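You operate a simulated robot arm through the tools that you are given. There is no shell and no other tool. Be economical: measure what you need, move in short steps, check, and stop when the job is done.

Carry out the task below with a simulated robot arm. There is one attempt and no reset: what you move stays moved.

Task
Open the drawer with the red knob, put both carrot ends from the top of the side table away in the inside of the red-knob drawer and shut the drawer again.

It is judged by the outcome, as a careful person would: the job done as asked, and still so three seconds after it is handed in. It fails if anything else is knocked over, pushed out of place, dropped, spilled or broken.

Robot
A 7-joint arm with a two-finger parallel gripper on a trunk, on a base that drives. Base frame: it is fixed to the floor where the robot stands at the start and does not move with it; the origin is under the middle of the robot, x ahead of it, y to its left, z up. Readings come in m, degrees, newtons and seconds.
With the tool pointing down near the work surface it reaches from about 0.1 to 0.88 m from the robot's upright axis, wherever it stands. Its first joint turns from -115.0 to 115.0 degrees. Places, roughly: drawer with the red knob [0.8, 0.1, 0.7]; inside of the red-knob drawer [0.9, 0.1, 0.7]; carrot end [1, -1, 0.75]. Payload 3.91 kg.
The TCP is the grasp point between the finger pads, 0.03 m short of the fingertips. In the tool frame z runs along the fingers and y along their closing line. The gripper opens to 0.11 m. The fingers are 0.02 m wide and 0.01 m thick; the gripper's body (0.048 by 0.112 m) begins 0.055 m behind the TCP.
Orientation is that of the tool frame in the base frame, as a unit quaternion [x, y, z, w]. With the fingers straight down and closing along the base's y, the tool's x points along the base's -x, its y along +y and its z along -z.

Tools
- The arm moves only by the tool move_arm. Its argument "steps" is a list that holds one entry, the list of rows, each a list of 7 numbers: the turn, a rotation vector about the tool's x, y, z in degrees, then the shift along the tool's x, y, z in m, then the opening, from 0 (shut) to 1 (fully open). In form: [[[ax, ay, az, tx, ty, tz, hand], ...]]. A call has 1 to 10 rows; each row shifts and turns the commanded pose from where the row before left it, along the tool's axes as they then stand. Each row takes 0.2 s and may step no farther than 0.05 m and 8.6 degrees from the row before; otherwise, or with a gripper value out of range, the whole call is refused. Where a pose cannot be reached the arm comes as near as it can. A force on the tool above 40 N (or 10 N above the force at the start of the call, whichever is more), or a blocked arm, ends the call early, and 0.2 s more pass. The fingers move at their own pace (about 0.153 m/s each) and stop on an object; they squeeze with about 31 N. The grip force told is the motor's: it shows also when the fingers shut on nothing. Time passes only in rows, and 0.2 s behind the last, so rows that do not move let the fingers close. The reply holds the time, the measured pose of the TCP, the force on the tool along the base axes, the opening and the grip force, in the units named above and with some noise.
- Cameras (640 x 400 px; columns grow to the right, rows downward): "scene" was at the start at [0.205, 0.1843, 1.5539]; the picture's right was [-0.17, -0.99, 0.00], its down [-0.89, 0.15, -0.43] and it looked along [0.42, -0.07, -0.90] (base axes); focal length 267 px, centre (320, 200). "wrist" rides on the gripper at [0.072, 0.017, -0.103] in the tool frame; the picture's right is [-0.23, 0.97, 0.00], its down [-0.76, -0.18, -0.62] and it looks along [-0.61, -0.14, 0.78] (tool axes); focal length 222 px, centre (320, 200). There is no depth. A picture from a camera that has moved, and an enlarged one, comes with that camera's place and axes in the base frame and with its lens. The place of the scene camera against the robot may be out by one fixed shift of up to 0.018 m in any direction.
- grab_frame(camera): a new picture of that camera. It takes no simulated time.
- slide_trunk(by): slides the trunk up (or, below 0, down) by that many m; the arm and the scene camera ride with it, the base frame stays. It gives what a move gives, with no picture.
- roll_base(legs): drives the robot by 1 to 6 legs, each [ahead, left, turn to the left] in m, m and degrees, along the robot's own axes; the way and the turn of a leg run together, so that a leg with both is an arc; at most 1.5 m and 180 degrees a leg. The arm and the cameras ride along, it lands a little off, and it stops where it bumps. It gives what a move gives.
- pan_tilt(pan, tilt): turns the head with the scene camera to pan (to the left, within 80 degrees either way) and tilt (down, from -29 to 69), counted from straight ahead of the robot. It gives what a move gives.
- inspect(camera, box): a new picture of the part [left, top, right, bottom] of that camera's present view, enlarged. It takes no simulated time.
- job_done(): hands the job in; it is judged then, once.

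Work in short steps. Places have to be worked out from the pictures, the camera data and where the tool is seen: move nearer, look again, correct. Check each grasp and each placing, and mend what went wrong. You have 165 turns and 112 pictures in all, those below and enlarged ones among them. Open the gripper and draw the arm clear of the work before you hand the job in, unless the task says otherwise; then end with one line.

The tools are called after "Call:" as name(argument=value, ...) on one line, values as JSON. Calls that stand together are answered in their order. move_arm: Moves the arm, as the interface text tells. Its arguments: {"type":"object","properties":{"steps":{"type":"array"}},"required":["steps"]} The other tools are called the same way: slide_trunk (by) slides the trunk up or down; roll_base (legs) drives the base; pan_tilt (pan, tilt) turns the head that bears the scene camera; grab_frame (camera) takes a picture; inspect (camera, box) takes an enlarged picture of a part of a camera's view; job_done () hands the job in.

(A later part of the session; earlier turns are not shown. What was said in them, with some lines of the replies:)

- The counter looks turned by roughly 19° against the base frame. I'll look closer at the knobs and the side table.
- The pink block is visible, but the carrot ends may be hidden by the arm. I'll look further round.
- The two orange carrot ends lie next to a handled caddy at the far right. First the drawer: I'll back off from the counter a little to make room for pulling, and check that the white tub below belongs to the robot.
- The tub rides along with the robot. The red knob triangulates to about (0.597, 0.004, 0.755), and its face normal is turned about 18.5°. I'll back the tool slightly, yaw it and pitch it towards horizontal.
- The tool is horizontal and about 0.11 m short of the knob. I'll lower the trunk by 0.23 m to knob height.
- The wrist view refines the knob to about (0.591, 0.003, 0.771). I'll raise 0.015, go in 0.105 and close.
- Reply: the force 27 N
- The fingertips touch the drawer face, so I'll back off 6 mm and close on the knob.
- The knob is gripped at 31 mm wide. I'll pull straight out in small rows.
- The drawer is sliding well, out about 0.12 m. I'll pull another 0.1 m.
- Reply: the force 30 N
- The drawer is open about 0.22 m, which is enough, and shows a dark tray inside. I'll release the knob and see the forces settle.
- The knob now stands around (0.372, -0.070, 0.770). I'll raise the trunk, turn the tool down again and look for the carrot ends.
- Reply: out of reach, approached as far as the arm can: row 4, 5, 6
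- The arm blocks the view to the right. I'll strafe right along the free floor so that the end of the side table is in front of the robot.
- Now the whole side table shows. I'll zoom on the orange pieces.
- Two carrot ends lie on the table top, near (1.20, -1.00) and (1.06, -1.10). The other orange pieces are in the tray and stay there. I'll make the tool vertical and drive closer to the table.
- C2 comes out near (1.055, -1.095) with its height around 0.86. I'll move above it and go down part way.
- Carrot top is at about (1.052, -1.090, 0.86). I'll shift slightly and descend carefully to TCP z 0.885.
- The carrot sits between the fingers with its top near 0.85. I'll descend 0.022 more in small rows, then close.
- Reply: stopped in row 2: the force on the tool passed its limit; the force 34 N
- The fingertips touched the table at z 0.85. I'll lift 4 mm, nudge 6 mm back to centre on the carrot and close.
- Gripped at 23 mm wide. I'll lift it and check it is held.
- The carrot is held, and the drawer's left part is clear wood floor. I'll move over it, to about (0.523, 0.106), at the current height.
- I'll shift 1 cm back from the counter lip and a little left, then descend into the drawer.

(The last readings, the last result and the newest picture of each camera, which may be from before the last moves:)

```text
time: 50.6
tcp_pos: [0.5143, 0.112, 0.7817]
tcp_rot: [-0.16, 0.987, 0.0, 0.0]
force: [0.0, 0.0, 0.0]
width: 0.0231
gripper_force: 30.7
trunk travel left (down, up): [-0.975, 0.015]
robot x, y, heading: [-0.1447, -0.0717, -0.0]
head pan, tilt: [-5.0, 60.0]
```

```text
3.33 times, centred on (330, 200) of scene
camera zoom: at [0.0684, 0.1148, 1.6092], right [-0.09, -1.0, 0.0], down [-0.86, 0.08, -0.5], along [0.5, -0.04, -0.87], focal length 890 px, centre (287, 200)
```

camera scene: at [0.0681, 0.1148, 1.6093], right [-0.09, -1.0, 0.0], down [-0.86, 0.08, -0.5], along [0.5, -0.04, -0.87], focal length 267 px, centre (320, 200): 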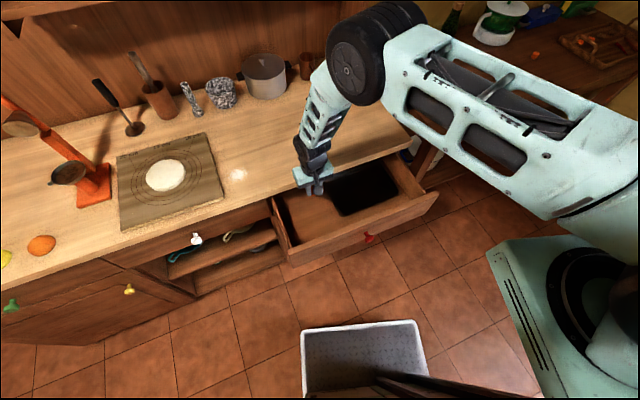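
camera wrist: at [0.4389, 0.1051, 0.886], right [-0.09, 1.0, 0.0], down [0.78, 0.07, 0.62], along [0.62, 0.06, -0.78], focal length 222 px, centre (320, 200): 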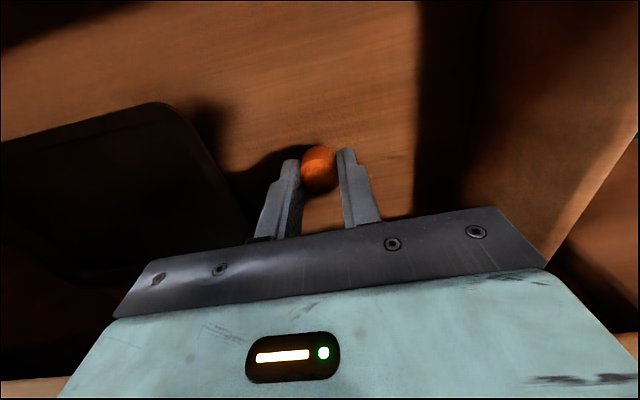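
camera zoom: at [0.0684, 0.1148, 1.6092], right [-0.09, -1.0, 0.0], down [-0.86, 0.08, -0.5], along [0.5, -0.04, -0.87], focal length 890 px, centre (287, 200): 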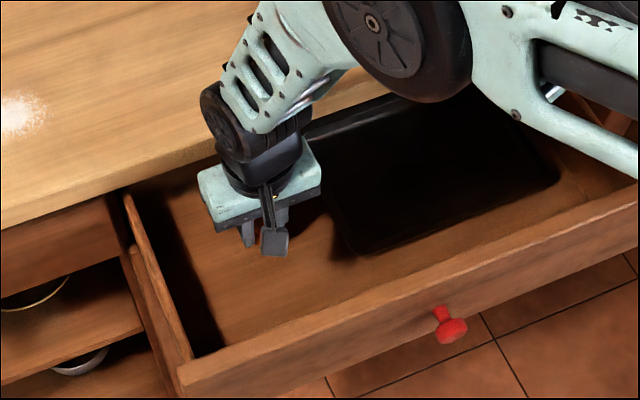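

Clear on all sides. I'll lower in 1 cm rows until contact.

Call:
move_arm(steps=[[[0, 0, 0, 0, 0, 0.01, 0], [0, 0, 0, 0, 0, 0.01, 0], [0, 0, 0, 0, 0, 0.01, 0], [0, 0, 0, 0, 0, 0.008, 0], [0, 0, 0, 0, 0, 0.0, 0]]])

Call:
grab_frame(camera="wrist")

```text
time: 51.8
tcp_pos: [0.5128, 0.1132, 0.7438]
tcp_rot: [-0.16, 0.987, 0.0, 0.0]
force: [-0.1, -0.5, -0.1]
width: 0.0235
gripper_force: 31.0
trunk travel left (down, up): [-0.975, 0.015]
robot x, y, heading: [-0.1431, -0.0758, -0.0]
head pan, tilt: [-5.0, 60.0]
```

```text
72 pictures are left
camera wrist: at [0.4376, 0.1062, 0.8479], right [-0.09, 1.0, 0.0], down [0.78, 0.07, 0.62], along [0.62, 0.06, -0.78], focal length 222 px, centre (320, 200)
```

wrist: 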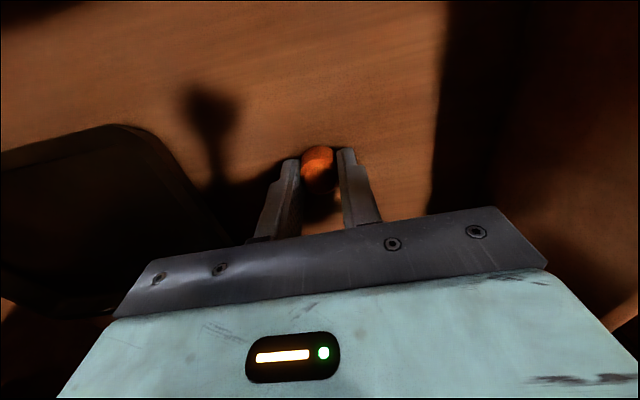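

Still free; near the floor now. I'll go on down in 5 mm rows.

Call:
move_arm(steps=[[[0, 0, 0, 0, 0, 0.005, 0], [0, 0, 0, 0, 0, 0.005, 0], [0, 0, 0, 0, 0, 0.005, 0], [0, 0, 0, 0, 0, 0.005, 0], [0, 0, 0, 0, 0, 0.0, 0]]])

Call:
grab_frame(camera="wrist")

```text
time: 52.6
tcp_pos: [0.5276, 0.1246, 0.7482]
tcp_rot: [-0.158, 0.987, 0.007, 0.006]
force: [-12.9, 5.7, -46.3]
width: 0.0234
gripper_force: 30.5
trunk travel left (down, up): [-0.975, 0.015]
robot x, y, heading: [-0.1422, -0.0725, -0.0]
head pan, tilt: [-5.0, 60.0]
stopped in row 3: the force on the tool passed its limit (the readings are from after the stop); the commanded pose is now the measured one
```

```text
71 pictures are left
camera wrist: at [0.4517, 0.1178, 0.8529], right [-0.09, 1.0, 0.02], down [0.77, 0.06, 0.63], along [0.63, 0.07, -0.78], focal length 222 px, centre (320, 200)
```

wrist: 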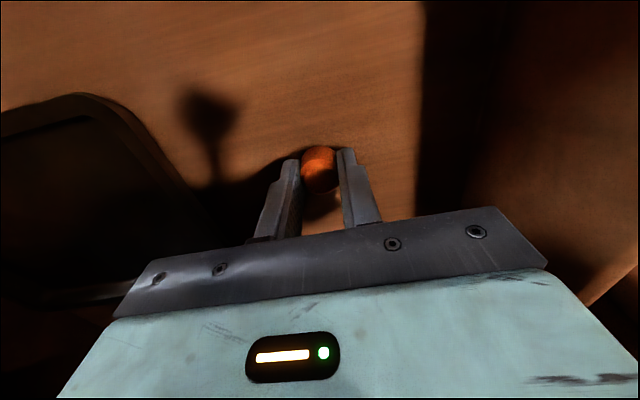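

The force points the wrong way for a floor touch; some other part of the arm may have met something. I'll look.

Call:
inspect(camera="scene", box=[230, 60, 450, 260])

Call:
grab_frame(camera="scene")

```text
2.00 times, centred on (340, 160) of scene
camera zoom: at [0.0696, 0.1158, 1.6078], right [-0.09, -1.0, 0.0], down [-0.86, 0.08, -0.5], along [0.5, -0.04, -0.87], focal length 534 px, centre (280, 280)
```

zoom: 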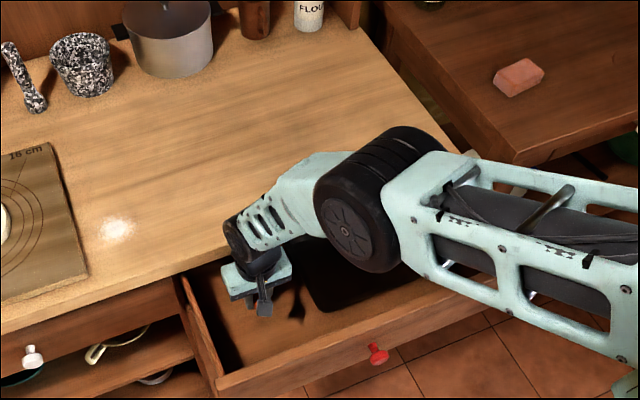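

```text
69 pictures are left
camera scene: at [0.0696, 0.1158, 1.6078], right [-0.09, -1.0, 0.0], down [-0.86, 0.08, -0.5], along [0.5, -0.04, -0.87], focal length 267 px, centre (320, 200)
```

scene: 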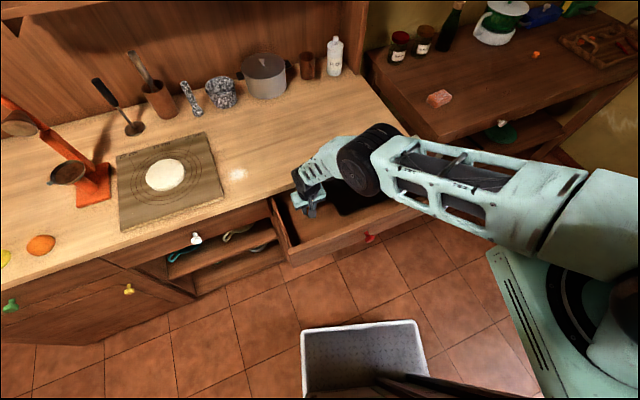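

The elbow got low and met the counter edge. I'll lift with the arm so the elbow is high again, then lower with the trunk instead.

Call:
move_arm(steps=[[[0, 0, 0, 0, 0, -0.02, 0], [0, 0, 0, 0.008, -0.004, -0.02, 0], [0, 0, 0, 0.009, -0.004, -0.03, 0], [0, 0, 0, 0, 0, -0.04, 0], [0, 0, 0, 0, 0, -0.04, 0], [0, 0, 0, 0, 0, -0.04, 0], [0, 0, 0, 0, 0, 0, 0]]])

Call:
grab_frame(camera="scene")

```text
time: 52.9
tcp_pos: [0.5234, 0.1245, 0.7555]
tcp_rot: [-0.159, 0.987, 0.007, 0.01]
force: [-6.2, -1.7, 4.9]
width: 0.0235
gripper_force: 31.0
trunk travel left (down, up): [-0.975, 0.015]
robot x, y, heading: [-0.1426, -0.0734, -0.3]
head pan, tilt: [-5.0, 60.0]
stopped in row 1: the force on the tool passed its limit (the readings are from after the stop); the commanded pose is now the measured one
```

```text
68 pictures are left
camera scene: at [0.0669, 0.1145, 1.6104], right [-0.09, -1.0, 0.0], down [-0.86, 0.08, -0.5], along [0.5, -0.04, -0.87], focal length 267 px, centre (320, 200)
```

scene: 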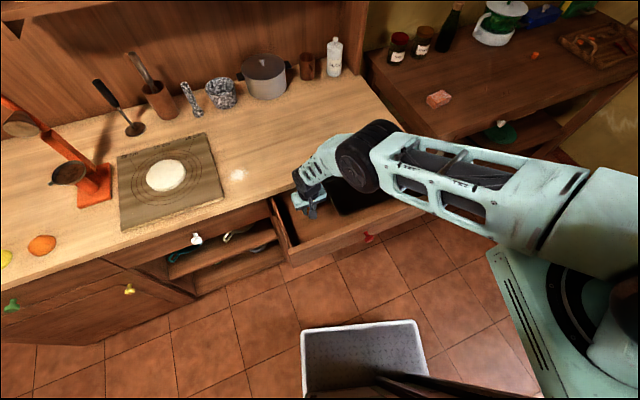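

Forces are low again. I'll first move away from the counter (toward the robot), then up, in small steps.

Call:
move_arm(steps=[[[0, 0, 0, 0.006, 0, -0.003, 0], [0, 0, 0, 0.006, -0.003, -0.003, 0], [0, 0, 0, 0.004, -0.003, -0.005, 0], [0, 0, 0, 0, 0, -0.01, 0], [0, 0, 0, 0, 0, -0.015, 0], [0, 0, 0, 0, 0, -0.02, 0], [0, 0, 0, 0, 0, -0.03, 0], [0, 0, 0, 0, 0, -0.04, 0]]])

```text
time: 54.7
tcp_pos: [0.5091, 0.1101, 0.8809]
tcp_rot: [-0.158, 0.987, 0.007, 0.008]
force: [0.3, -0.3, 0.0]
width: 0.0233
gripper_force: 30.8
trunk travel left (down, up): [-0.975, 0.015]
robot x, y, heading: [-0.14, -0.0766, -0.0]
head pan, tilt: [-5.0, 60.0]
```

Free again at z 0.88, carrot still held. Now I'll lower with the trunk by 0.125.

Call:
slide_trunk(by=-0.125)

Call:
grab_frame(camera="scene")

Call:
grab_frame(camera="wrist")

```text
time: 56.2
tcp_pos: [0.5087, 0.1104, 0.7559]
tcp_rot: [-0.158, 0.987, 0.006, 0.009]
force: [1.1, -0.6, 0.4]
width: 0.0232
gripper_force: 31.2
trunk travel left (down, up): [-0.85, 0.14]
robot x, y, heading: [-0.1447, -0.073, 0.2]
head pan, tilt: [-5.0, 60.0]
```

```text
67 pictures are left
camera scene: at [0.0683, 0.115, 1.4842], right [-0.09, -1.0, 0.0], down [-0.86, 0.08, -0.5], along [0.5, -0.04, -0.87], focal length 267 px, centre (320, 200)
```

scene: 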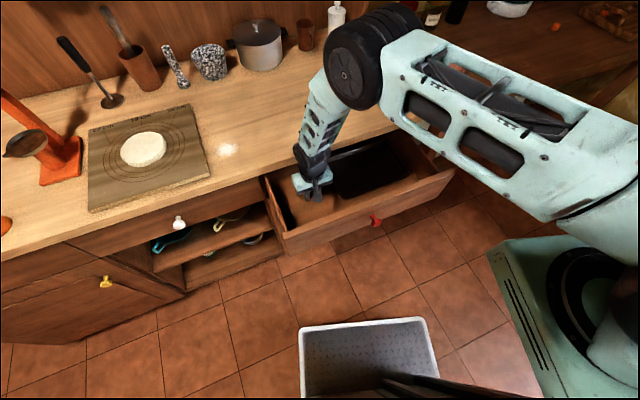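

```text
66 pictures are left
camera wrist: at [0.4332, 0.1024, 0.8588], right [-0.09, 1.0, 0.01], down [0.77, 0.06, 0.64], along [0.63, 0.07, -0.77], focal length 222 px, centre (320, 200)
```

wrist: 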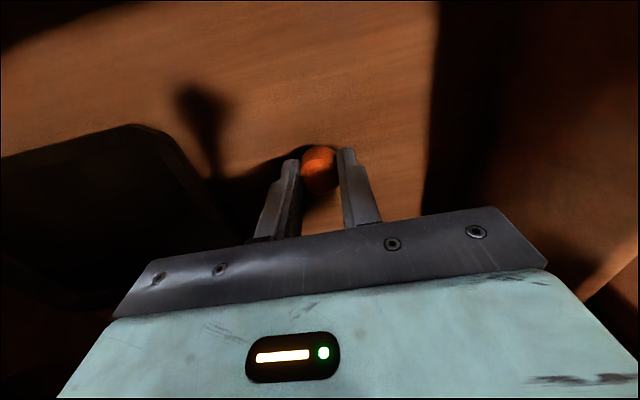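

The elbow is well clear now. I'll use small arm rows to find the drawer floor.

Call:
move_arm(steps=[[[0, 0, 0, 0, 0, 0.008, 0], [0, 0, 0, 0, 0, 0.006, 0], [0, 0, 0, 0, 0, 0.005, 0], [0, 0, 0, 0, 0, 0.005, 0], [0, 0, 0, 0, 0, 0.004, 0], [0, 0, 0, 0, 0, 0.0, 0]]])

Call:
grab_frame(camera="wrist")

```text
time: 57.2
tcp_pos: [0.5151, 0.1123, 0.7376]
tcp_rot: [-0.158, 0.987, 0.008, 0.013]
force: [1.7, -1.2, 14.7]
width: 0.0234
gripper_force: 31.2
trunk travel left (down, up): [-0.85, 0.14]
robot x, y, heading: [-0.1411, -0.0727, -0.3]
head pan, tilt: [-5.0, 60.0]
stopped in row 4: the force on the tool passed its limit (the readings are from after the stop); the commanded pose is now the measured one
```

```text
65 pictures are left
camera wrist: at [0.4373, 0.1041, 0.841], right [-0.09, 1.0, 0.02], down [0.76, 0.06, 0.64], along [0.64, 0.07, -0.77], focal length 222 px, centre (320, 200)
```

wrist: 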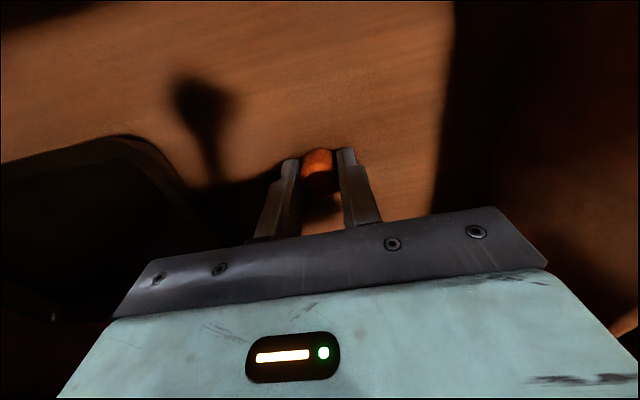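

Floor contact with the carrot base near 0.705. I'll open gently and rise.

Call:
move_arm(steps=[[[0, 0, 0, 0, 0, -0.002, 0.3], [0, 0, 0, 0, 0, 0, 0.45], [0, 0, 0, 0, 0, 0, 0.45], [0, 0, 0, 0, 0, -0.02, 0.45], [0, 0, 0, 0, 0, -0.02, 0.45]]])

Call:
grab_frame(camera="wrist")

```text
time: 58.4
tcp_pos: [0.5125, 0.1095, 0.779]
tcp_rot: [-0.159, 0.987, 0.008, 0.01]
force: [0.2, -0.1, -0.1]
width: 0.0493
gripper_force: 0.1
trunk travel left (down, up): [-0.85, 0.14]
robot x, y, heading: [-0.1433, -0.0768, 0.1]
head pan, tilt: [-5.0, 60.0]
```

```text
64 pictures are left
camera wrist: at [0.4358, 0.1016, 0.8822], right [-0.09, 1.0, 0.02], down [0.77, 0.06, 0.64], along [0.64, 0.07, -0.77], focal length 222 px, centre (320, 200)
```

wrist: 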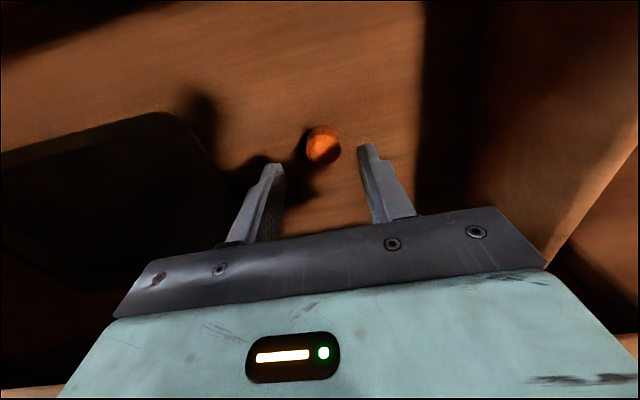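

The first carrot end lies on the drawer floor. I'll raise the trunk and arm, straighten the tool and go back for the second, estimated at (1.182, -0.981).

Call:
slide_trunk(by=0.13)

Call:
move_arm(steps=[[[0.74, 1.16, 0, 0, 0, -0.035, 0.6], [0, 0, 0, 0, 0, -0.035, 0.6], [0, 0, 0, 0, 0, -0.035, 0.6], [0, 0, 0, 0, 0, 0, 0.6]]])

Call:
roll_base(legs=[[0, -0.45, 0], [0.08, -0.42, 0], [0.46, -0.04, 0]])

Call:
grab_frame(camera="scene")

Call:
grab_frame(camera="wrist")

```text
time: 60.0
tcp_pos: [0.5134, 0.1094, 0.9104]
tcp_rot: [-0.158, 0.987, 0.007, 0.011]
force: [0.9, -1.0, 0.2]
width: 0.0496
gripper_force: 0.0
trunk travel left (down, up): [-0.98, 0.01]
robot x, y, heading: [-0.1421, -0.0746, -0.2]
head pan, tilt: [-5.0, 60.0]
```

```text
time: 61.0
tcp_pos: [0.5117, 0.1093, 1.0146]
tcp_rot: [-0.159, 0.987, -0.001, 0.003]
force: [0.3, -0.3, -0.1]
width: 0.0658
gripper_force: 0.0
trunk travel left (down, up): [-0.98, 0.01]
robot x, y, heading: [-0.1449, -0.0731, -0.1]
head pan, tilt: [-5.0, 60.0]
```

```text
time: 68.3
tcp_pos: [1.0528, -0.8172, 1.0162]
tcp_rot: [-0.158, 0.987, 0.0, 0.002]
force: [-0.6, -0.3, -0.1]
width: 0.0661
gripper_force: 0.1
trunk travel left (down, up): [-0.98, 0.01]
robot x, y, heading: [0.3972, -0.9985, -0.2]
head pan, tilt: [-5.0, 60.0]
```

```text
63 pictures are left
camera scene: at [0.6101, -0.8099, 1.6142], right [-0.09, -1.0, 0.0], down [-0.86, 0.08, -0.5], along [0.5, -0.05, -0.87], focal length 267 px, centre (320, 200)
```

scene: 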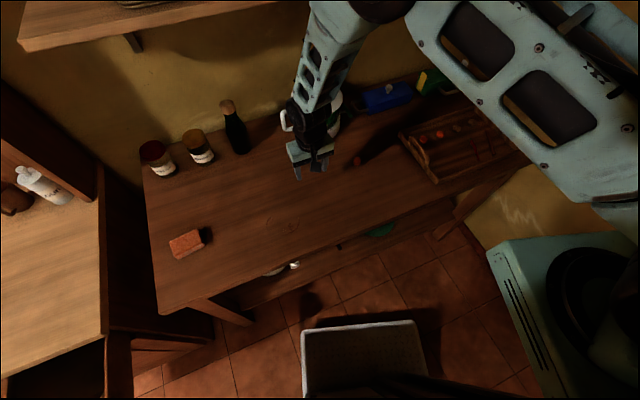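

```text
62 pictures are left
camera wrist: at [0.9778, -0.8224, 1.119], right [-0.09, 1.0, 0.0], down [0.78, 0.07, 0.63], along [0.62, 0.05, -0.78], focal length 222 px, centre (320, 200)
```

wrist: 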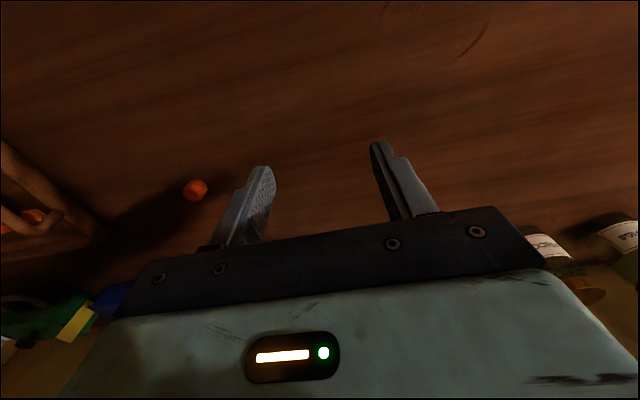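

C1 is confirmed at about (1.178, -0.983). I'll move over it and descend to 0.93.

Call:
move_arm(steps=[[[0, 0, 0, -0.0132, -0.0394, 0, 0.6], [0, 0, 0, -0.0132, -0.0394, 0, 0.6], [0, 0, 0, -0.0132, -0.0394, 0, 0.6], [0, 0, 0, -0.0132, -0.0394, 0, 0.6], [0, 0, 0, -0.0132, -0.0394, 0, 0.6], [0, 0, 0, 0, 0, 0.03, 0.6], [0, 0, 0, 0, 0, 0.03, 0.6], [0, 0, 0, 0, 0, 0.025, 0.6], [0, 0, 0, 0, 0, 0, 0.6]]])

Call:
grab_frame(camera="wrist")

Call:
grab_frame(camera="scene")

```text
time: 70.3
tcp_pos: [1.1787, -0.9812, 0.9294]
tcp_rot: [-0.157, 0.988, -0.001, 0.002]
force: [-0.1, 0.7, -0.2]
width: 0.0661
gripper_force: 0.1
trunk travel left (down, up): [-0.98, 0.01]
robot x, y, heading: [0.3993, -0.9955, -0.2]
head pan, tilt: [-5.0, 60.0]
```

```text
61 pictures are left
camera wrist: at [1.1027, -0.9887, 1.0342], right [-0.09, 1.0, 0.0], down [0.78, 0.07, 0.63], along [0.62, 0.05, -0.78], focal length 222 px, centre (320, 200)
```

wrist: 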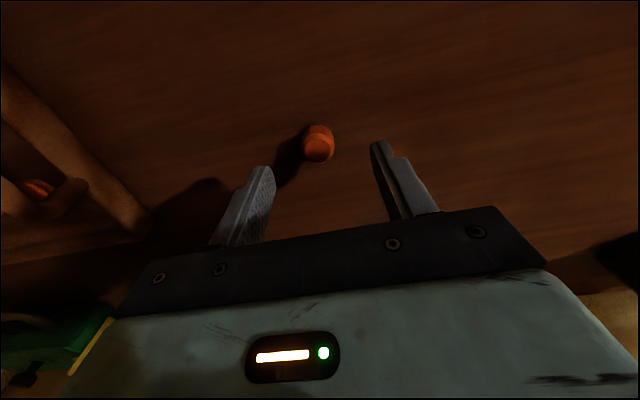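

```text
60 pictures are left
camera scene: at [0.6104, -0.81, 1.6142], right [-0.09, -1.0, 0.0], down [-0.86, 0.08, -0.5], along [0.5, -0.05, -0.87], focal length 267 px, centre (320, 200)
```

scene: 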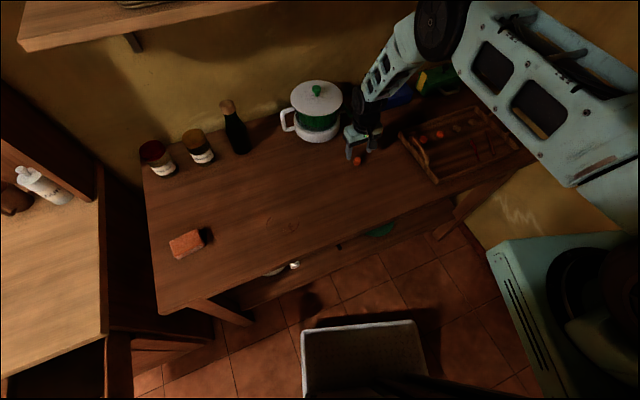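

Aligned within a few mm. I'll descend with the trunk to TCP 0.883, then check.

Call:
slide_trunk(by=-0.046)

Call:
grab_frame(camera="wrist")

```text
time: 71.2
tcp_pos: [1.1786, -0.9835, 0.8852]
tcp_rot: [-0.156, 0.988, -0.001, 0.002]
force: [0.1, 0.0, 0.2]
width: 0.0656
gripper_force: 0.1
trunk travel left (down, up): [-0.934, 0.056]
robot x, y, heading: [0.3998, -0.9976, -0.2]
head pan, tilt: [-5.0, 60.0]
```

```text
59 pictures are left
camera wrist: at [1.1026, -0.9886, 0.9885], right [-0.09, 1.0, 0.0], down [0.78, 0.07, 0.63], along [0.62, 0.05, -0.78], focal length 222 px, centre (320, 200)
```

wrist: 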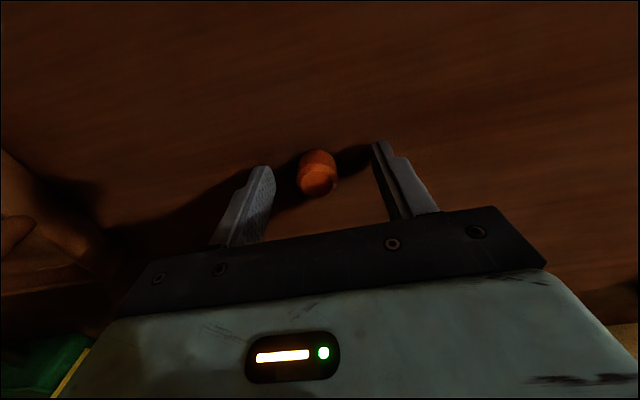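

Carrot is centred between the fingers; 2 mm lower, then close and lift.

Call:
move_arm(steps=[[[0, 0, 0, -0.001, 0, 0.002, 0.6], [0, 0, 0, 0, 0, 0, 0], [0, 0, 0, 0, 0, 0, 0], [0, 0, 0, 0, 0, 0, 0]]])

Call:
slide_trunk(by=0.1)

Call:
grab_frame(camera="wrist")

```text
time: 72.2
tcp_pos: [1.1788, -0.982, 0.8817]
tcp_rot: [-0.158, 0.987, -0.001, 0.001]
force: [0.7, 0.3, 0.0]
width: 0.0232
gripper_force: 31.3
trunk travel left (down, up): [-0.934, 0.056]
robot x, y, heading: [0.4014, -0.9999, -0.2]
head pan, tilt: [-5.0, 60.0]
```

```text
time: 73.2
tcp_pos: [1.1794, -0.9832, 0.9388]
tcp_rot: [-0.157, 0.988, 0.0, 0.002]
force: [-0.3, 0.0, -0.3]
width: 0.0229
gripper_force: 30.4
out of reach, approached as far as the arm can: row 1
trunk travel left (down, up): [-0.99, 0.0]
robot x, y, heading: [0.3976, -0.998, -0.1]
head pan, tilt: [-5.0, 60.0]
```

```text
58 pictures are left
camera wrist: at [1.1034, -0.9881, 1.0426], right [-0.09, 1.0, 0.0], down [0.78, 0.07, 0.63], along [0.62, 0.05, -0.78], focal length 222 px, centre (320, 200)
```

wrist: 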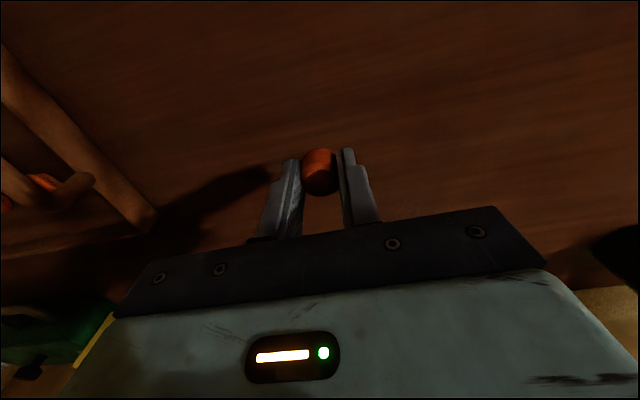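

Held. I'll raise and retract the arm, then drive back to the drawer.

Call:
move_arm(steps=[[[0, 0, 0, 0, 0, -0.04, 0], [0, 0, 0, 0, 0, -0.036, 0], [0, 0, 0, 0.04, 0, 0, 0], [0, 0, 0, 0.04, 0, 0, 0], [0, 0, 0, 0.04, 0, 0, 0], [0, 0, 0, 0, 0, 0, 0]]])

Call:
roll_base(legs=[[-0.46, 0.04, 0], [-0.085, 0.44, 0], [0, 0.44, 0]])

Call:
grab_frame(camera="scene")

Call:
grab_frame(camera="wrist")

```text
time: 74.6
tcp_pos: [1.0649, -1.0213, 1.012]
tcp_rot: [-0.157, 0.988, -0.001, 0.002]
force: [0.8, -0.3, -0.3]
width: 0.0233
gripper_force: 30.7
trunk travel left (down, up): [-0.99, 0.0]
robot x, y, heading: [0.3982, -1.0028, -0.2]
head pan, tilt: [-5.0, 60.0]
```

```text
time: 82.0
tcp_pos: [0.5301, -0.0954, 1.0117]
tcp_rot: [-0.153, 0.988, 0.0, 0.002]
force: [-0.9, 0.0, -0.2]
width: 0.0236
gripper_force: 31.2
trunk travel left (down, up): [-0.99, 0.0]
robot x, y, heading: [-0.1363, -0.0683, -0.6]
head pan, tilt: [-5.0, 60.0]
```

```text
57 pictures are left
camera scene: at [0.0756, 0.1181, 1.6242], right [-0.1, -1.0, 0.0], down [-0.86, 0.08, -0.5], along [0.5, -0.05, -0.87], focal length 267 px, centre (320, 200)
```

scene: 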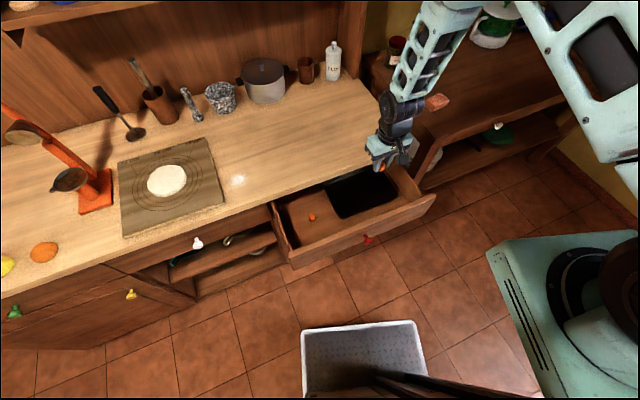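

```text
56 pictures are left
camera wrist: at [0.4542, -0.1013, 1.1161], right [-0.08, 1.0, 0.0], down [0.78, 0.06, 0.63], along [0.62, 0.05, -0.78], focal length 222 px, centre (320, 200)
```

wrist: 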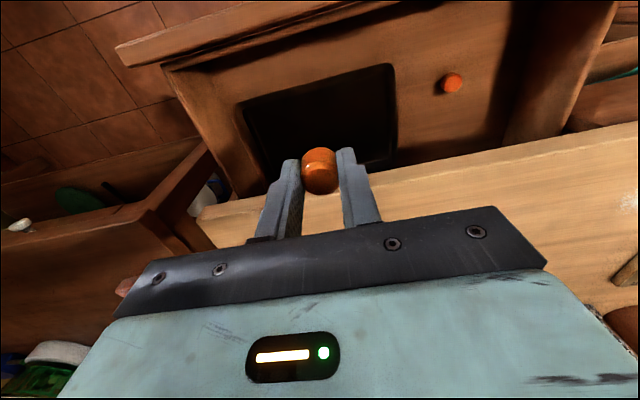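

The first carrot shows in the drawer at about (0.513, 0.118). I'll place the second at about (0.495, 0.070), between it and the tray.

Call:
move_arm(steps=[[[0, 0, 0, -0.0042, 0.0422, 0, 0], [0, 0, 0, -0.0042, 0.0422, 0, 0], [0, 0, 0, -0.0042, 0.0422, 0, 0], [0, 0, 0, -0.0042, 0.0422, 0, 0], [0, 0, 0, 0, 0, 0.04, 0], [0, 0, 0, 0, 0, 0.04, 0], [0, 0, 0, 0, 0, 0.03, 0], [0, 0, 0, 0, 0, 0, 0]]])

Call:
grab_frame(camera="wrist")

```text
time: 83.8
tcp_pos: [0.4945, 0.0706, 0.902]
tcp_rot: [-0.153, 0.988, -0.001, 0.002]
force: [0.1, -0.2, 0.3]
width: 0.0234
gripper_force: 31.2
trunk travel left (down, up): [-0.99, 0.0]
robot x, y, heading: [-0.1401, -0.0672, -0.6]
head pan, tilt: [-5.0, 60.0]
```

```text
55 pictures are left
camera wrist: at [0.4189, 0.0652, 1.0059], right [-0.08, 1.0, 0.0], down [0.78, 0.06, 0.63], along [0.62, 0.05, -0.78], focal length 222 px, centre (320, 200)
```

wrist: 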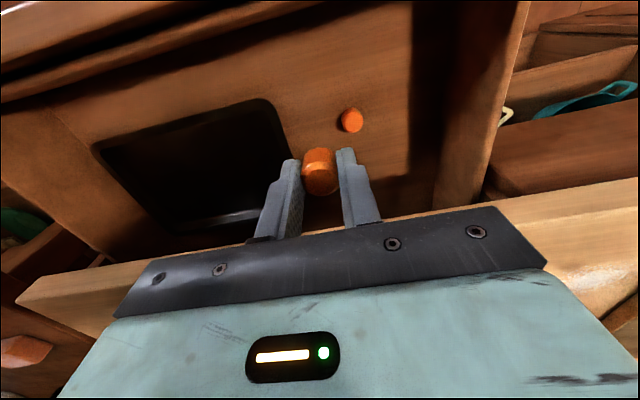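

Lower with the trunk to about 0.757.

Call:
slide_trunk(by=-0.145)

Call:
grab_frame(camera="wrist")

Call:
inspect(camera="scene", box=[230, 90, 450, 270])

```text
time: 85.5
tcp_pos: [0.4941, 0.0694, 0.7568]
tcp_rot: [-0.154, 0.988, -0.001, 0.002]
force: [0.5, -0.5, -0.6]
width: 0.0235
gripper_force: 31.0
trunk travel left (down, up): [-0.845, 0.145]
robot x, y, heading: [-0.1401, -0.0685, -0.6]
head pan, tilt: [-5.0, 60.0]
```

```text
54 pictures are left
camera wrist: at [0.4188, 0.0651, 0.8612], right [-0.08, 1.0, 0.0], down [0.78, 0.06, 0.63], along [0.62, 0.05, -0.78], focal length 222 px, centre (320, 200)
```

wrist: 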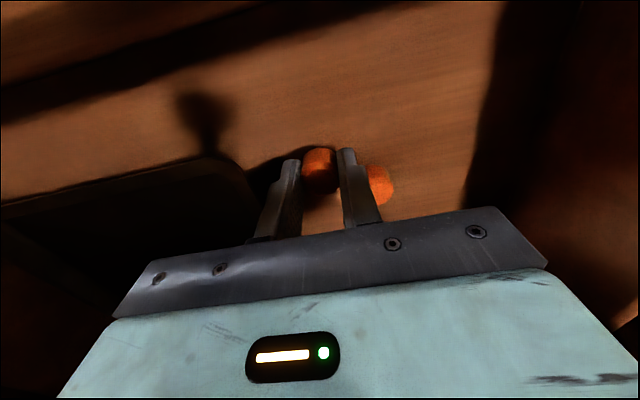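

```text
2.22 times, centred on (340, 180) of scene
camera zoom: at [0.0756, 0.1183, 1.4792], right [-0.1, -1.0, 0.0], down [-0.86, 0.08, -0.5], along [0.5, -0.05, -0.87], focal length 593 px, centre (276, 244)
```

zoom: 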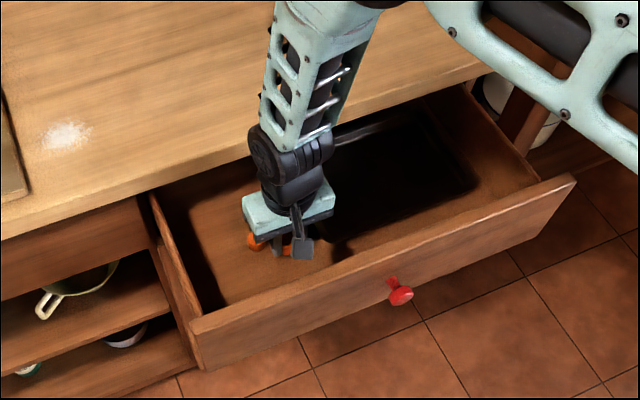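

Clear. I'll feel down to the floor, then open gently.

Call:
move_arm(steps=[[[0, 0, 0, 0, 0, 0.007, 0], [0, 0, 0, 0, 0, 0.005, 0], [0, 0, 0, 0, 0, 0.004, 0], [0, 0, 0, 0, 0, 0.003, 0], [0, 0, 0, 0, 0, 0, 0]]])

Call:
move_arm(steps=[[[0, 0, 0, 0, 0, -0.001, 0.28], [0, 0, 0, 0, 0, 0, 0.33], [0, 0, 0, 0, 0, 0, 0.33], [0, 0, 0, 0, 0, -0.02, 0.33], [0, 0, 0, 0, 0, -0.02, 0.33]]])

Call:
grab_frame(camera="wrist")

```text
time: 86.7
tcp_pos: [0.4944, 0.07, 0.7388]
tcp_rot: [-0.153, 0.988, 0.0, 0.004]
force: [0.6, 1.8, 26.4]
width: 0.0233
gripper_force: 31.0
trunk travel left (down, up): [-0.845, 0.145]
robot x, y, heading: [-0.1359, -0.0686, -0.6]
head pan, tilt: [-5.0, 60.0]
```

```text
time: 87.9
tcp_pos: [0.4925, 0.0701, 0.778]
tcp_rot: [-0.153, 0.988, 0.0, 0.002]
force: [0.2, 0.5, -1.3]
width: 0.0363
gripper_force: 0.0
trunk travel left (down, up): [-0.845, 0.145]
robot x, y, heading: [-0.1363, -0.0704, -0.7]
head pan, tilt: [-5.0, 60.0]
```

```text
52 pictures are left
camera wrist: at [0.4173, 0.0658, 0.8827], right [-0.08, 1.0, 0.0], down [0.78, 0.06, 0.63], along [0.62, 0.05, -0.78], focal length 222 px, centre (320, 200)
```

wrist: 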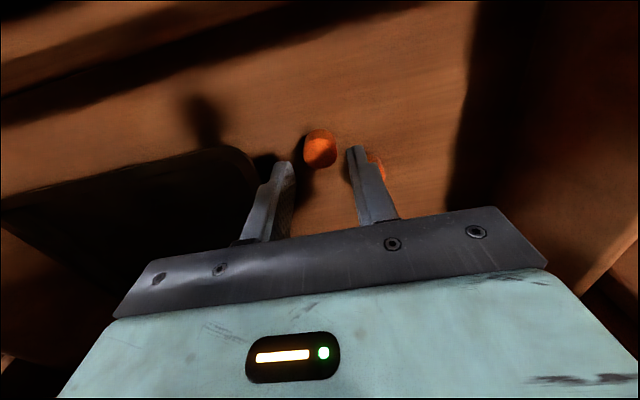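

Both carrot ends lie in the drawer. I'll raise out, move sideways to the knob's line and turn the tool horizontal again.

Call:
slide_trunk(by=0.145)

Call:
move_arm(steps=[[[0, 0, 0, 0, 0, -0.03, 0.33], [0, 0, 0, 0, 0, -0.03, 0.33], [0, 0, 0, 0, 0, -0.03, 0.33], [0, 0, -0.5, 0, -0.045, 0, 0.5], [0, 0, 0, 0, -0.045, 0, 0.7], [0, -8.2, 0, 0, 0, 0, 0.7], [0, -8.2, 0, 0, 0, 0, 0.7], [0, -8.2, 0, 0, 0, 0, 0.7], [0, -8.2, 0, 0, 0, 0, 0.7], [0, -8.2, 0, 0, 0, 0, 0.7]]])

Call:
grab_frame(camera="scene")

```text
time: 89.6
tcp_pos: [0.4927, 0.0715, 0.9234]
tcp_rot: [-0.154, 0.988, -0.001, 0.002]
force: [0.1, 0.8, 0.3]
width: 0.0364
gripper_force: 0.1
trunk travel left (down, up): [-0.99, 0.0]
robot x, y, heading: [-0.137, -0.0695, -0.6]
head pan, tilt: [-5.0, 60.0]
```

```text
time: 91.8
tcp_pos: [0.5197, -0.0157, 1.012]
tcp_rot: [-0.148, 0.924, 0.056, 0.349]
force: [-0.5, -0.2, 0.4]
width: 0.0769
gripper_force: 0.1
trunk travel left (down, up): [-0.99, 0.0]
robot x, y, heading: [-0.1381, -0.07, -0.9]
head pan, tilt: [-5.0, 60.0]
```

```text
51 pictures are left
camera scene: at [0.0755, 0.1183, 1.6242], right [-0.1, -1.0, 0.0], down [-0.86, 0.08, -0.5], along [0.5, -0.05, -0.87], focal length 267 px, centre (320, 200)
```

scene: 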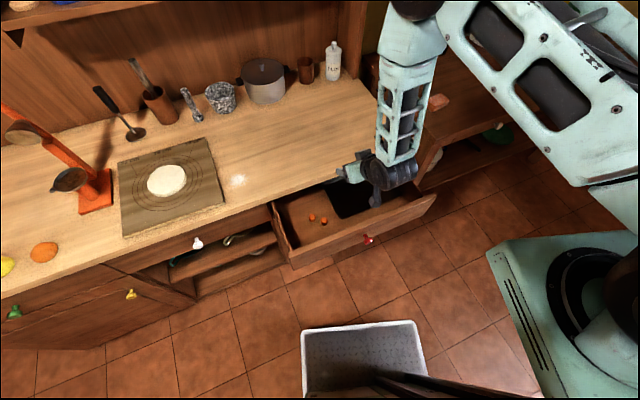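

Both carrot ends are visible in the drawer. I'll finish the turn to horizontal.

Call:
move_arm(steps=[[[0, -8.2, 0, 0, 0, 0, 0.7], [0, -8.2, 0, 0, 0, 0, 0.7], [0, -8.2, 0, 0, 0, 0, 0.7], [0, -8.2, 0, 0, 0, 0, 0.7], [0, -8.2, 0, 0, 0, 0, 0.7], [0, -8, 0, 0, 0, 0, 0.7], [0, 0, 0, 0, 0, -0.04, 0.7], [0, 0, 0, 0, 0, -0.04, 0.7], [0, 0, 0, 0, 0, -0.04, 0.7], [0, 0, 0, 0, 0, 0, 0.7]]])

```text
time: 94.0
tcp_pos: [0.4051, -0.0519, 1.0111]
tcp_rot: [-0.112, 0.696, 0.111, 0.7]
force: [-0.4, -1.1, 0.0]
width: 0.0769
gripper_force: 0.1
trunk travel left (down, up): [-0.99, 0.0]
robot x, y, heading: [-0.1377, -0.0735, -0.7]
head pan, tilt: [-5.0, 60.0]
```

Now I'll back the base off so the tool stands about 0.1 m in front of the knob, then lower to knob height.

Call:
roll_base(legs=[[-0.133, -0.05, 0]])

Call:
slide_trunk(by=-0.241)

Call:
grab_frame(camera="wrist")

Call:
grab_frame(camera="scene")

```text
time: 95.3
tcp_pos: [0.2747, -0.101, 1.0104]
tcp_rot: [-0.112, 0.697, 0.111, 0.699]
force: [0.3, -0.6, -0.5]
width: 0.0769
gripper_force: 0.0
trunk travel left (down, up): [-0.99, 0.0]
robot x, y, heading: [-0.2692, -0.1182, -0.7]
head pan, tilt: [-5.0, 60.0]
```

```text
time: 97.8
tcp_pos: [0.2738, -0.1006, 0.7702]
tcp_rot: [-0.112, 0.697, 0.112, 0.699]
force: [-0.6, -0.3, 0.1]
width: 0.0769
gripper_force: 0.0
trunk travel left (down, up): [-0.749, 0.241]
robot x, y, heading: [-0.2666, -0.1182, -0.6]
head pan, tilt: [-5.0, 60.0]
```

```text
50 pictures are left
camera wrist: at [0.1696, -0.1175, 0.6981], right [-0.3, 0.93, 0.23], down [-0.54, -0.36, 0.76], along [0.78, 0.11, 0.61], focal length 222 px, centre (320, 200)
```

wrist: 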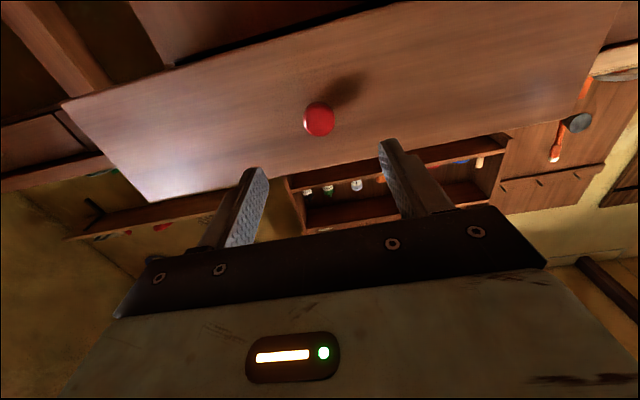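

```text
49 pictures are left
camera scene: at [-0.0563, 0.0691, 1.3832], right [-0.1, -1.0, 0.0], down [-0.86, 0.08, -0.5], along [0.5, -0.05, -0.87], focal length 267 px, centre (320, 200)
```

scene: 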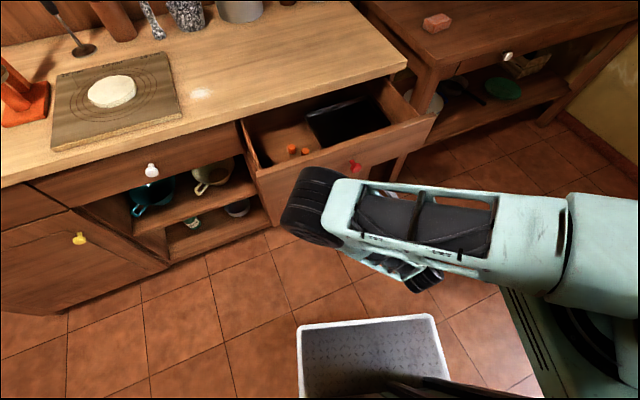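

The tool is lined up with the knob. With the fingers open around the knob I'll push the face: first the base forward 0.1 m to near contact.

Call:
roll_base(legs=[[0.095, 0.031, 0]])

Call:
grab_frame(camera="wrist")

Call:
grab_frame(camera="scene")

```text
time: 99.0
tcp_pos: [0.3692, -0.0709, 0.7691]
tcp_rot: [-0.111, 0.698, 0.111, 0.699]
force: [-0.6, -0.1, 0.6]
width: 0.0772
gripper_force: 0.1
trunk travel left (down, up): [-0.749, 0.241]
robot x, y, heading: [-0.1753, -0.0866, -0.6]
head pan, tilt: [-5.0, 60.0]
```

```text
48 pictures are left
camera wrist: at [0.2658, -0.0871, 0.698], right [-0.3, 0.93, 0.23], down [-0.54, -0.36, 0.76], along [0.78, 0.11, 0.61], focal length 222 px, centre (320, 200)
```

wrist: 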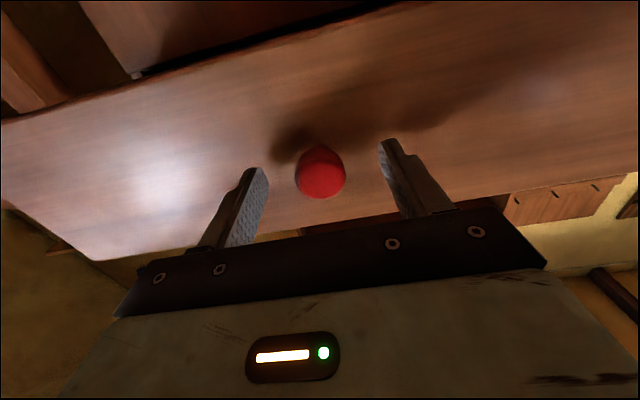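

```text
47 pictures are left
camera scene: at [0.0401, 0.0997, 1.3832], right [-0.1, -1.0, 0.0], down [-0.86, 0.09, -0.5], along [0.5, -0.05, -0.87], focal length 267 px, centre (320, 200)
```

scene: 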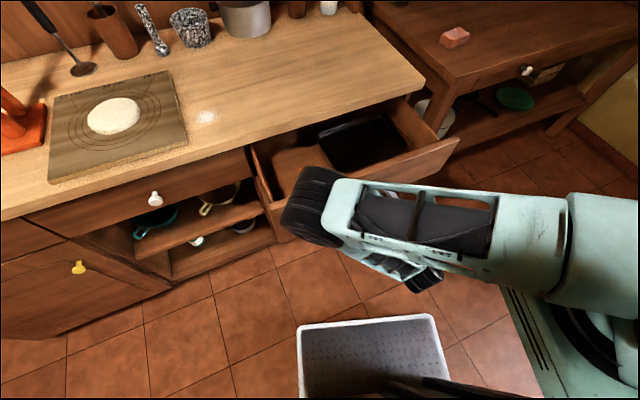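

Nearly touching. I'll push with the base another 0.1 m along the drawer's line; the elbow stays at its height above the counter.

Call:
roll_base(legs=[[0.095, 0.032, 0]])

Call:
grab_frame(camera="wrist")

Call:
grab_frame(camera="scene")

```text
time: 100.1
tcp_pos: [0.4661, -0.0404, 0.7688]
tcp_rot: [-0.111, 0.697, 0.111, 0.7]
force: [0.5, -0.7, 0.4]
width: 0.0768
gripper_force: 0.0
trunk travel left (down, up): [-0.749, 0.241]
robot x, y, heading: [-0.0737, -0.0543, -0.6]
head pan, tilt: [-5.0, 60.0]
```

```text
46 pictures are left
camera wrist: at [0.3616, -0.0562, 0.698], right [-0.3, 0.93, 0.23], down [-0.54, -0.36, 0.76], along [0.78, 0.11, 0.61], focal length 222 px, centre (320, 200)
```

wrist: 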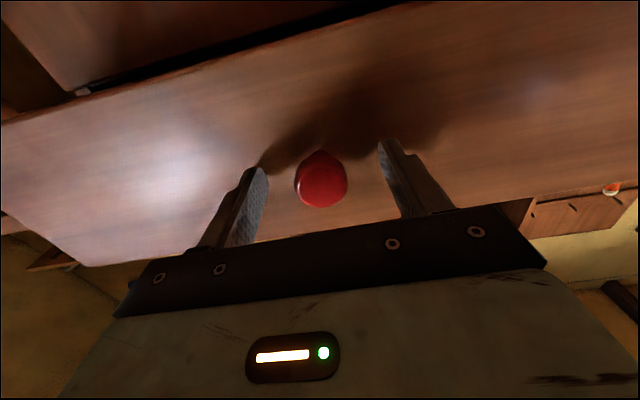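

```text
45 pictures are left
camera scene: at [0.136, 0.1308, 1.3832], right [-0.1, -1.0, 0.0], down [-0.86, 0.09, -0.5], along [0.5, -0.05, -0.87], focal length 267 px, centre (320, 200)
```

scene: 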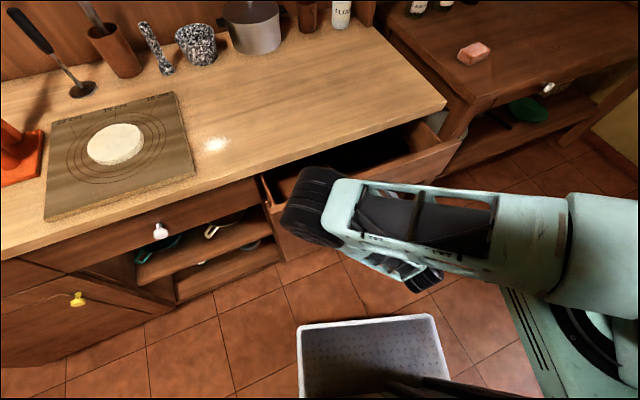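

The drawer is half shut. Another 0.09 m by base.

Call:
roll_base(legs=[[0.085, 0.029, 0]])

Call:
grab_frame(camera="scene")

Call:
grab_frame(camera="wrist")

```text
time: 101.2
tcp_pos: [0.5515, -0.0106, 0.7698]
tcp_rot: [-0.11, 0.697, 0.11, 0.7]
force: [1.1, -0.5, -0.6]
width: 0.0772
gripper_force: 0.0
trunk travel left (down, up): [-0.749, 0.241]
robot x, y, heading: [0.0084, -0.0264, -0.8]
head pan, tilt: [-5.0, 60.0]
```

```text
44 pictures are left
camera scene: at [0.2215, 0.1593, 1.3832], right [-0.1, -1.0, 0.0], down [-0.86, 0.09, -0.5], along [0.5, -0.05, -0.87], focal length 267 px, centre (320, 200)
```

scene: 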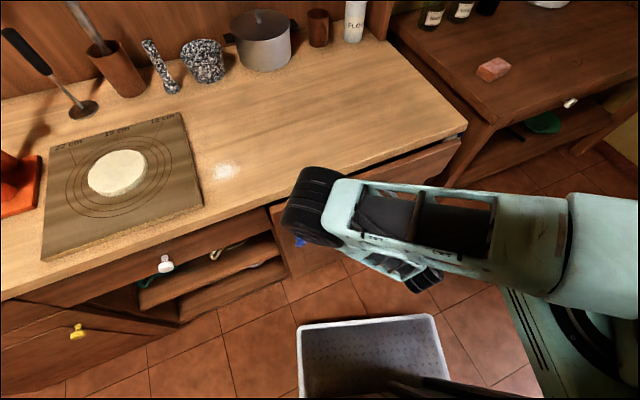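

```text
43 pictures are left
camera wrist: at [0.4471, -0.0275, 0.698], right [-0.3, 0.93, 0.23], down [-0.54, -0.36, 0.76], along [0.78, 0.11, 0.61], focal length 222 px, centre (320, 200)
```

wrist: 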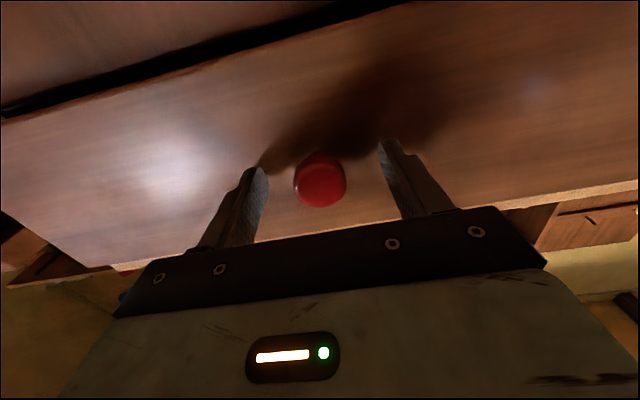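

Only about 0.035 m remains. I'll finish with small arm rows, which stop on force.

Call:
move_arm(steps=[[[0, 0, 0, 0, 0, 0.01, 0.7], [0, 0, 0, 0, 0, 0.01, 0.7], [0, 0, 0, 0, 0, 0.008, 0.7], [0, 0, 0, 0, 0, 0.006, 0.7], [0, 0, 0, 0, 0, 0.005, 0.7], [0, 0, 0, 0, 0, 0.005, 0.7], [0, 0, 0, 0, 0, 0.005, 0.7]]])

Call:
grab_frame(camera="wrist")

Call:
grab_frame(camera="scene")

```text
time: 102.6
tcp_pos: [0.5876, -0.0006, 0.7689]
tcp_rot: [-0.112, 0.699, 0.111, 0.697]
force: [-11.5, -4.8, 4.8]
width: 0.0766
gripper_force: 0.0
trunk travel left (down, up): [-0.749, 0.241]
robot x, y, heading: [0.0099, -0.0264, -0.9]
head pan, tilt: [-5.0, 60.0]
stopped in row 6: the force on the tool passed its limit (the readings are from after the stop); the commanded pose is now the measured one
```

```text
42 pictures are left
camera wrist: at [0.4826, -0.0166, 0.6983], right [-0.3, 0.93, 0.23], down [-0.53, -0.36, 0.76], along [0.79, 0.11, 0.6], focal length 222 px, centre (320, 200)
```

wrist: 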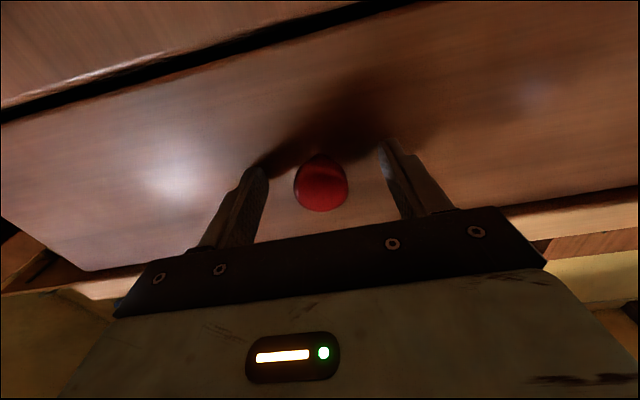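

```text
41 pictures are left
camera scene: at [0.2202, 0.159, 1.3834], right [-0.1, -1.0, 0.0], down [-0.86, 0.09, -0.5], along [0.5, -0.05, -0.87], focal length 267 px, centre (320, 200)
```

scene: 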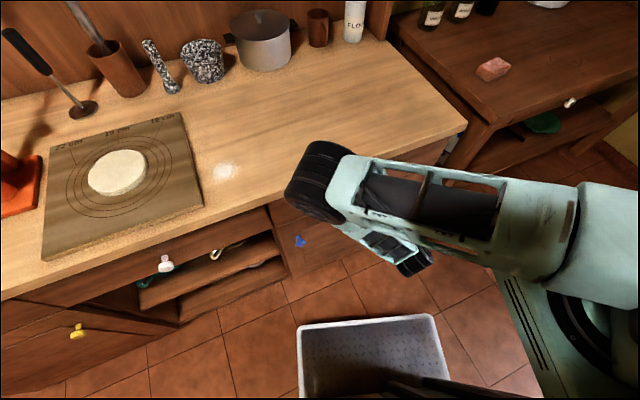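

The tool stopped where the closed face was at the start, so the drawer is shut. I'll back the base straight out and check.

Call:
roll_base(legs=[[-0.24, -0.081, 0]])

Call:
slide_trunk(by=0.2)

Call:
grab_frame(camera="scene")

Call:
inspect(camera="scene", box=[220, 80, 440, 230])

```text
time: 104.5
tcp_pos: [0.3468, -0.0791, 0.7691]
tcp_rot: [-0.112, 0.7, 0.11, 0.697]
force: [-0.1, -0.1, 1.1]
width: 0.077
gripper_force: 0.1
trunk travel left (down, up): [-0.749, 0.241]
robot x, y, heading: [-0.2351, -0.1088, -0.8]
head pan, tilt: [-5.0, 60.0]
```

```text
time: 106.6
tcp_pos: [0.3474, -0.0788, 0.9685]
tcp_rot: [-0.111, 0.7, 0.11, 0.697]
force: [0.5, 0.1, 0.3]
width: 0.0767
gripper_force: 0.1
trunk travel left (down, up): [-0.949, 0.041]
robot x, y, heading: [-0.2349, -0.1037, -0.8]
head pan, tilt: [-5.0, 60.0]
```

```text
40 pictures are left
camera scene: at [-0.0207, 0.0813, 1.5832], right [-0.1, -1.0, 0.0], down [-0.86, 0.09, -0.5], along [0.5, -0.05, -0.87], focal length 267 px, centre (320, 200)
```

scene: 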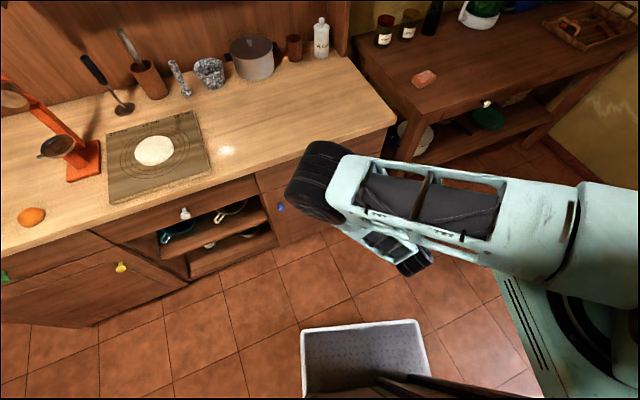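

```text
2.67 times, centred on (330, 155) of scene
camera zoom: at [-0.0207, 0.0813, 1.5832], right [-0.1, -1.0, 0.0], down [-0.86, 0.09, -0.5], along [0.5, -0.05, -0.87], focal length 712 px, centre (293, 320)
```

zoom: 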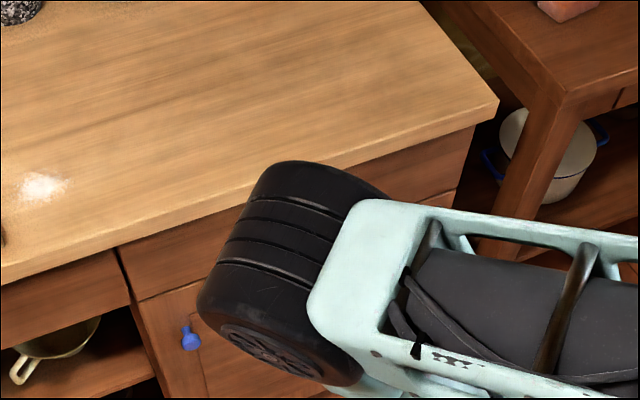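

The drawer front sits flush, the side table is clear of both ends, nothing else has moved, and the gripper is open and clear. I'll hand it in.

Call:
job_done()

```text
The job is handed in.
```

Both carrot ends from the side table are inside the red-knob drawer, the drawer is shut flush, and nothing else looked moved in the last pictures; the arm's elbow touched the counter edge once.
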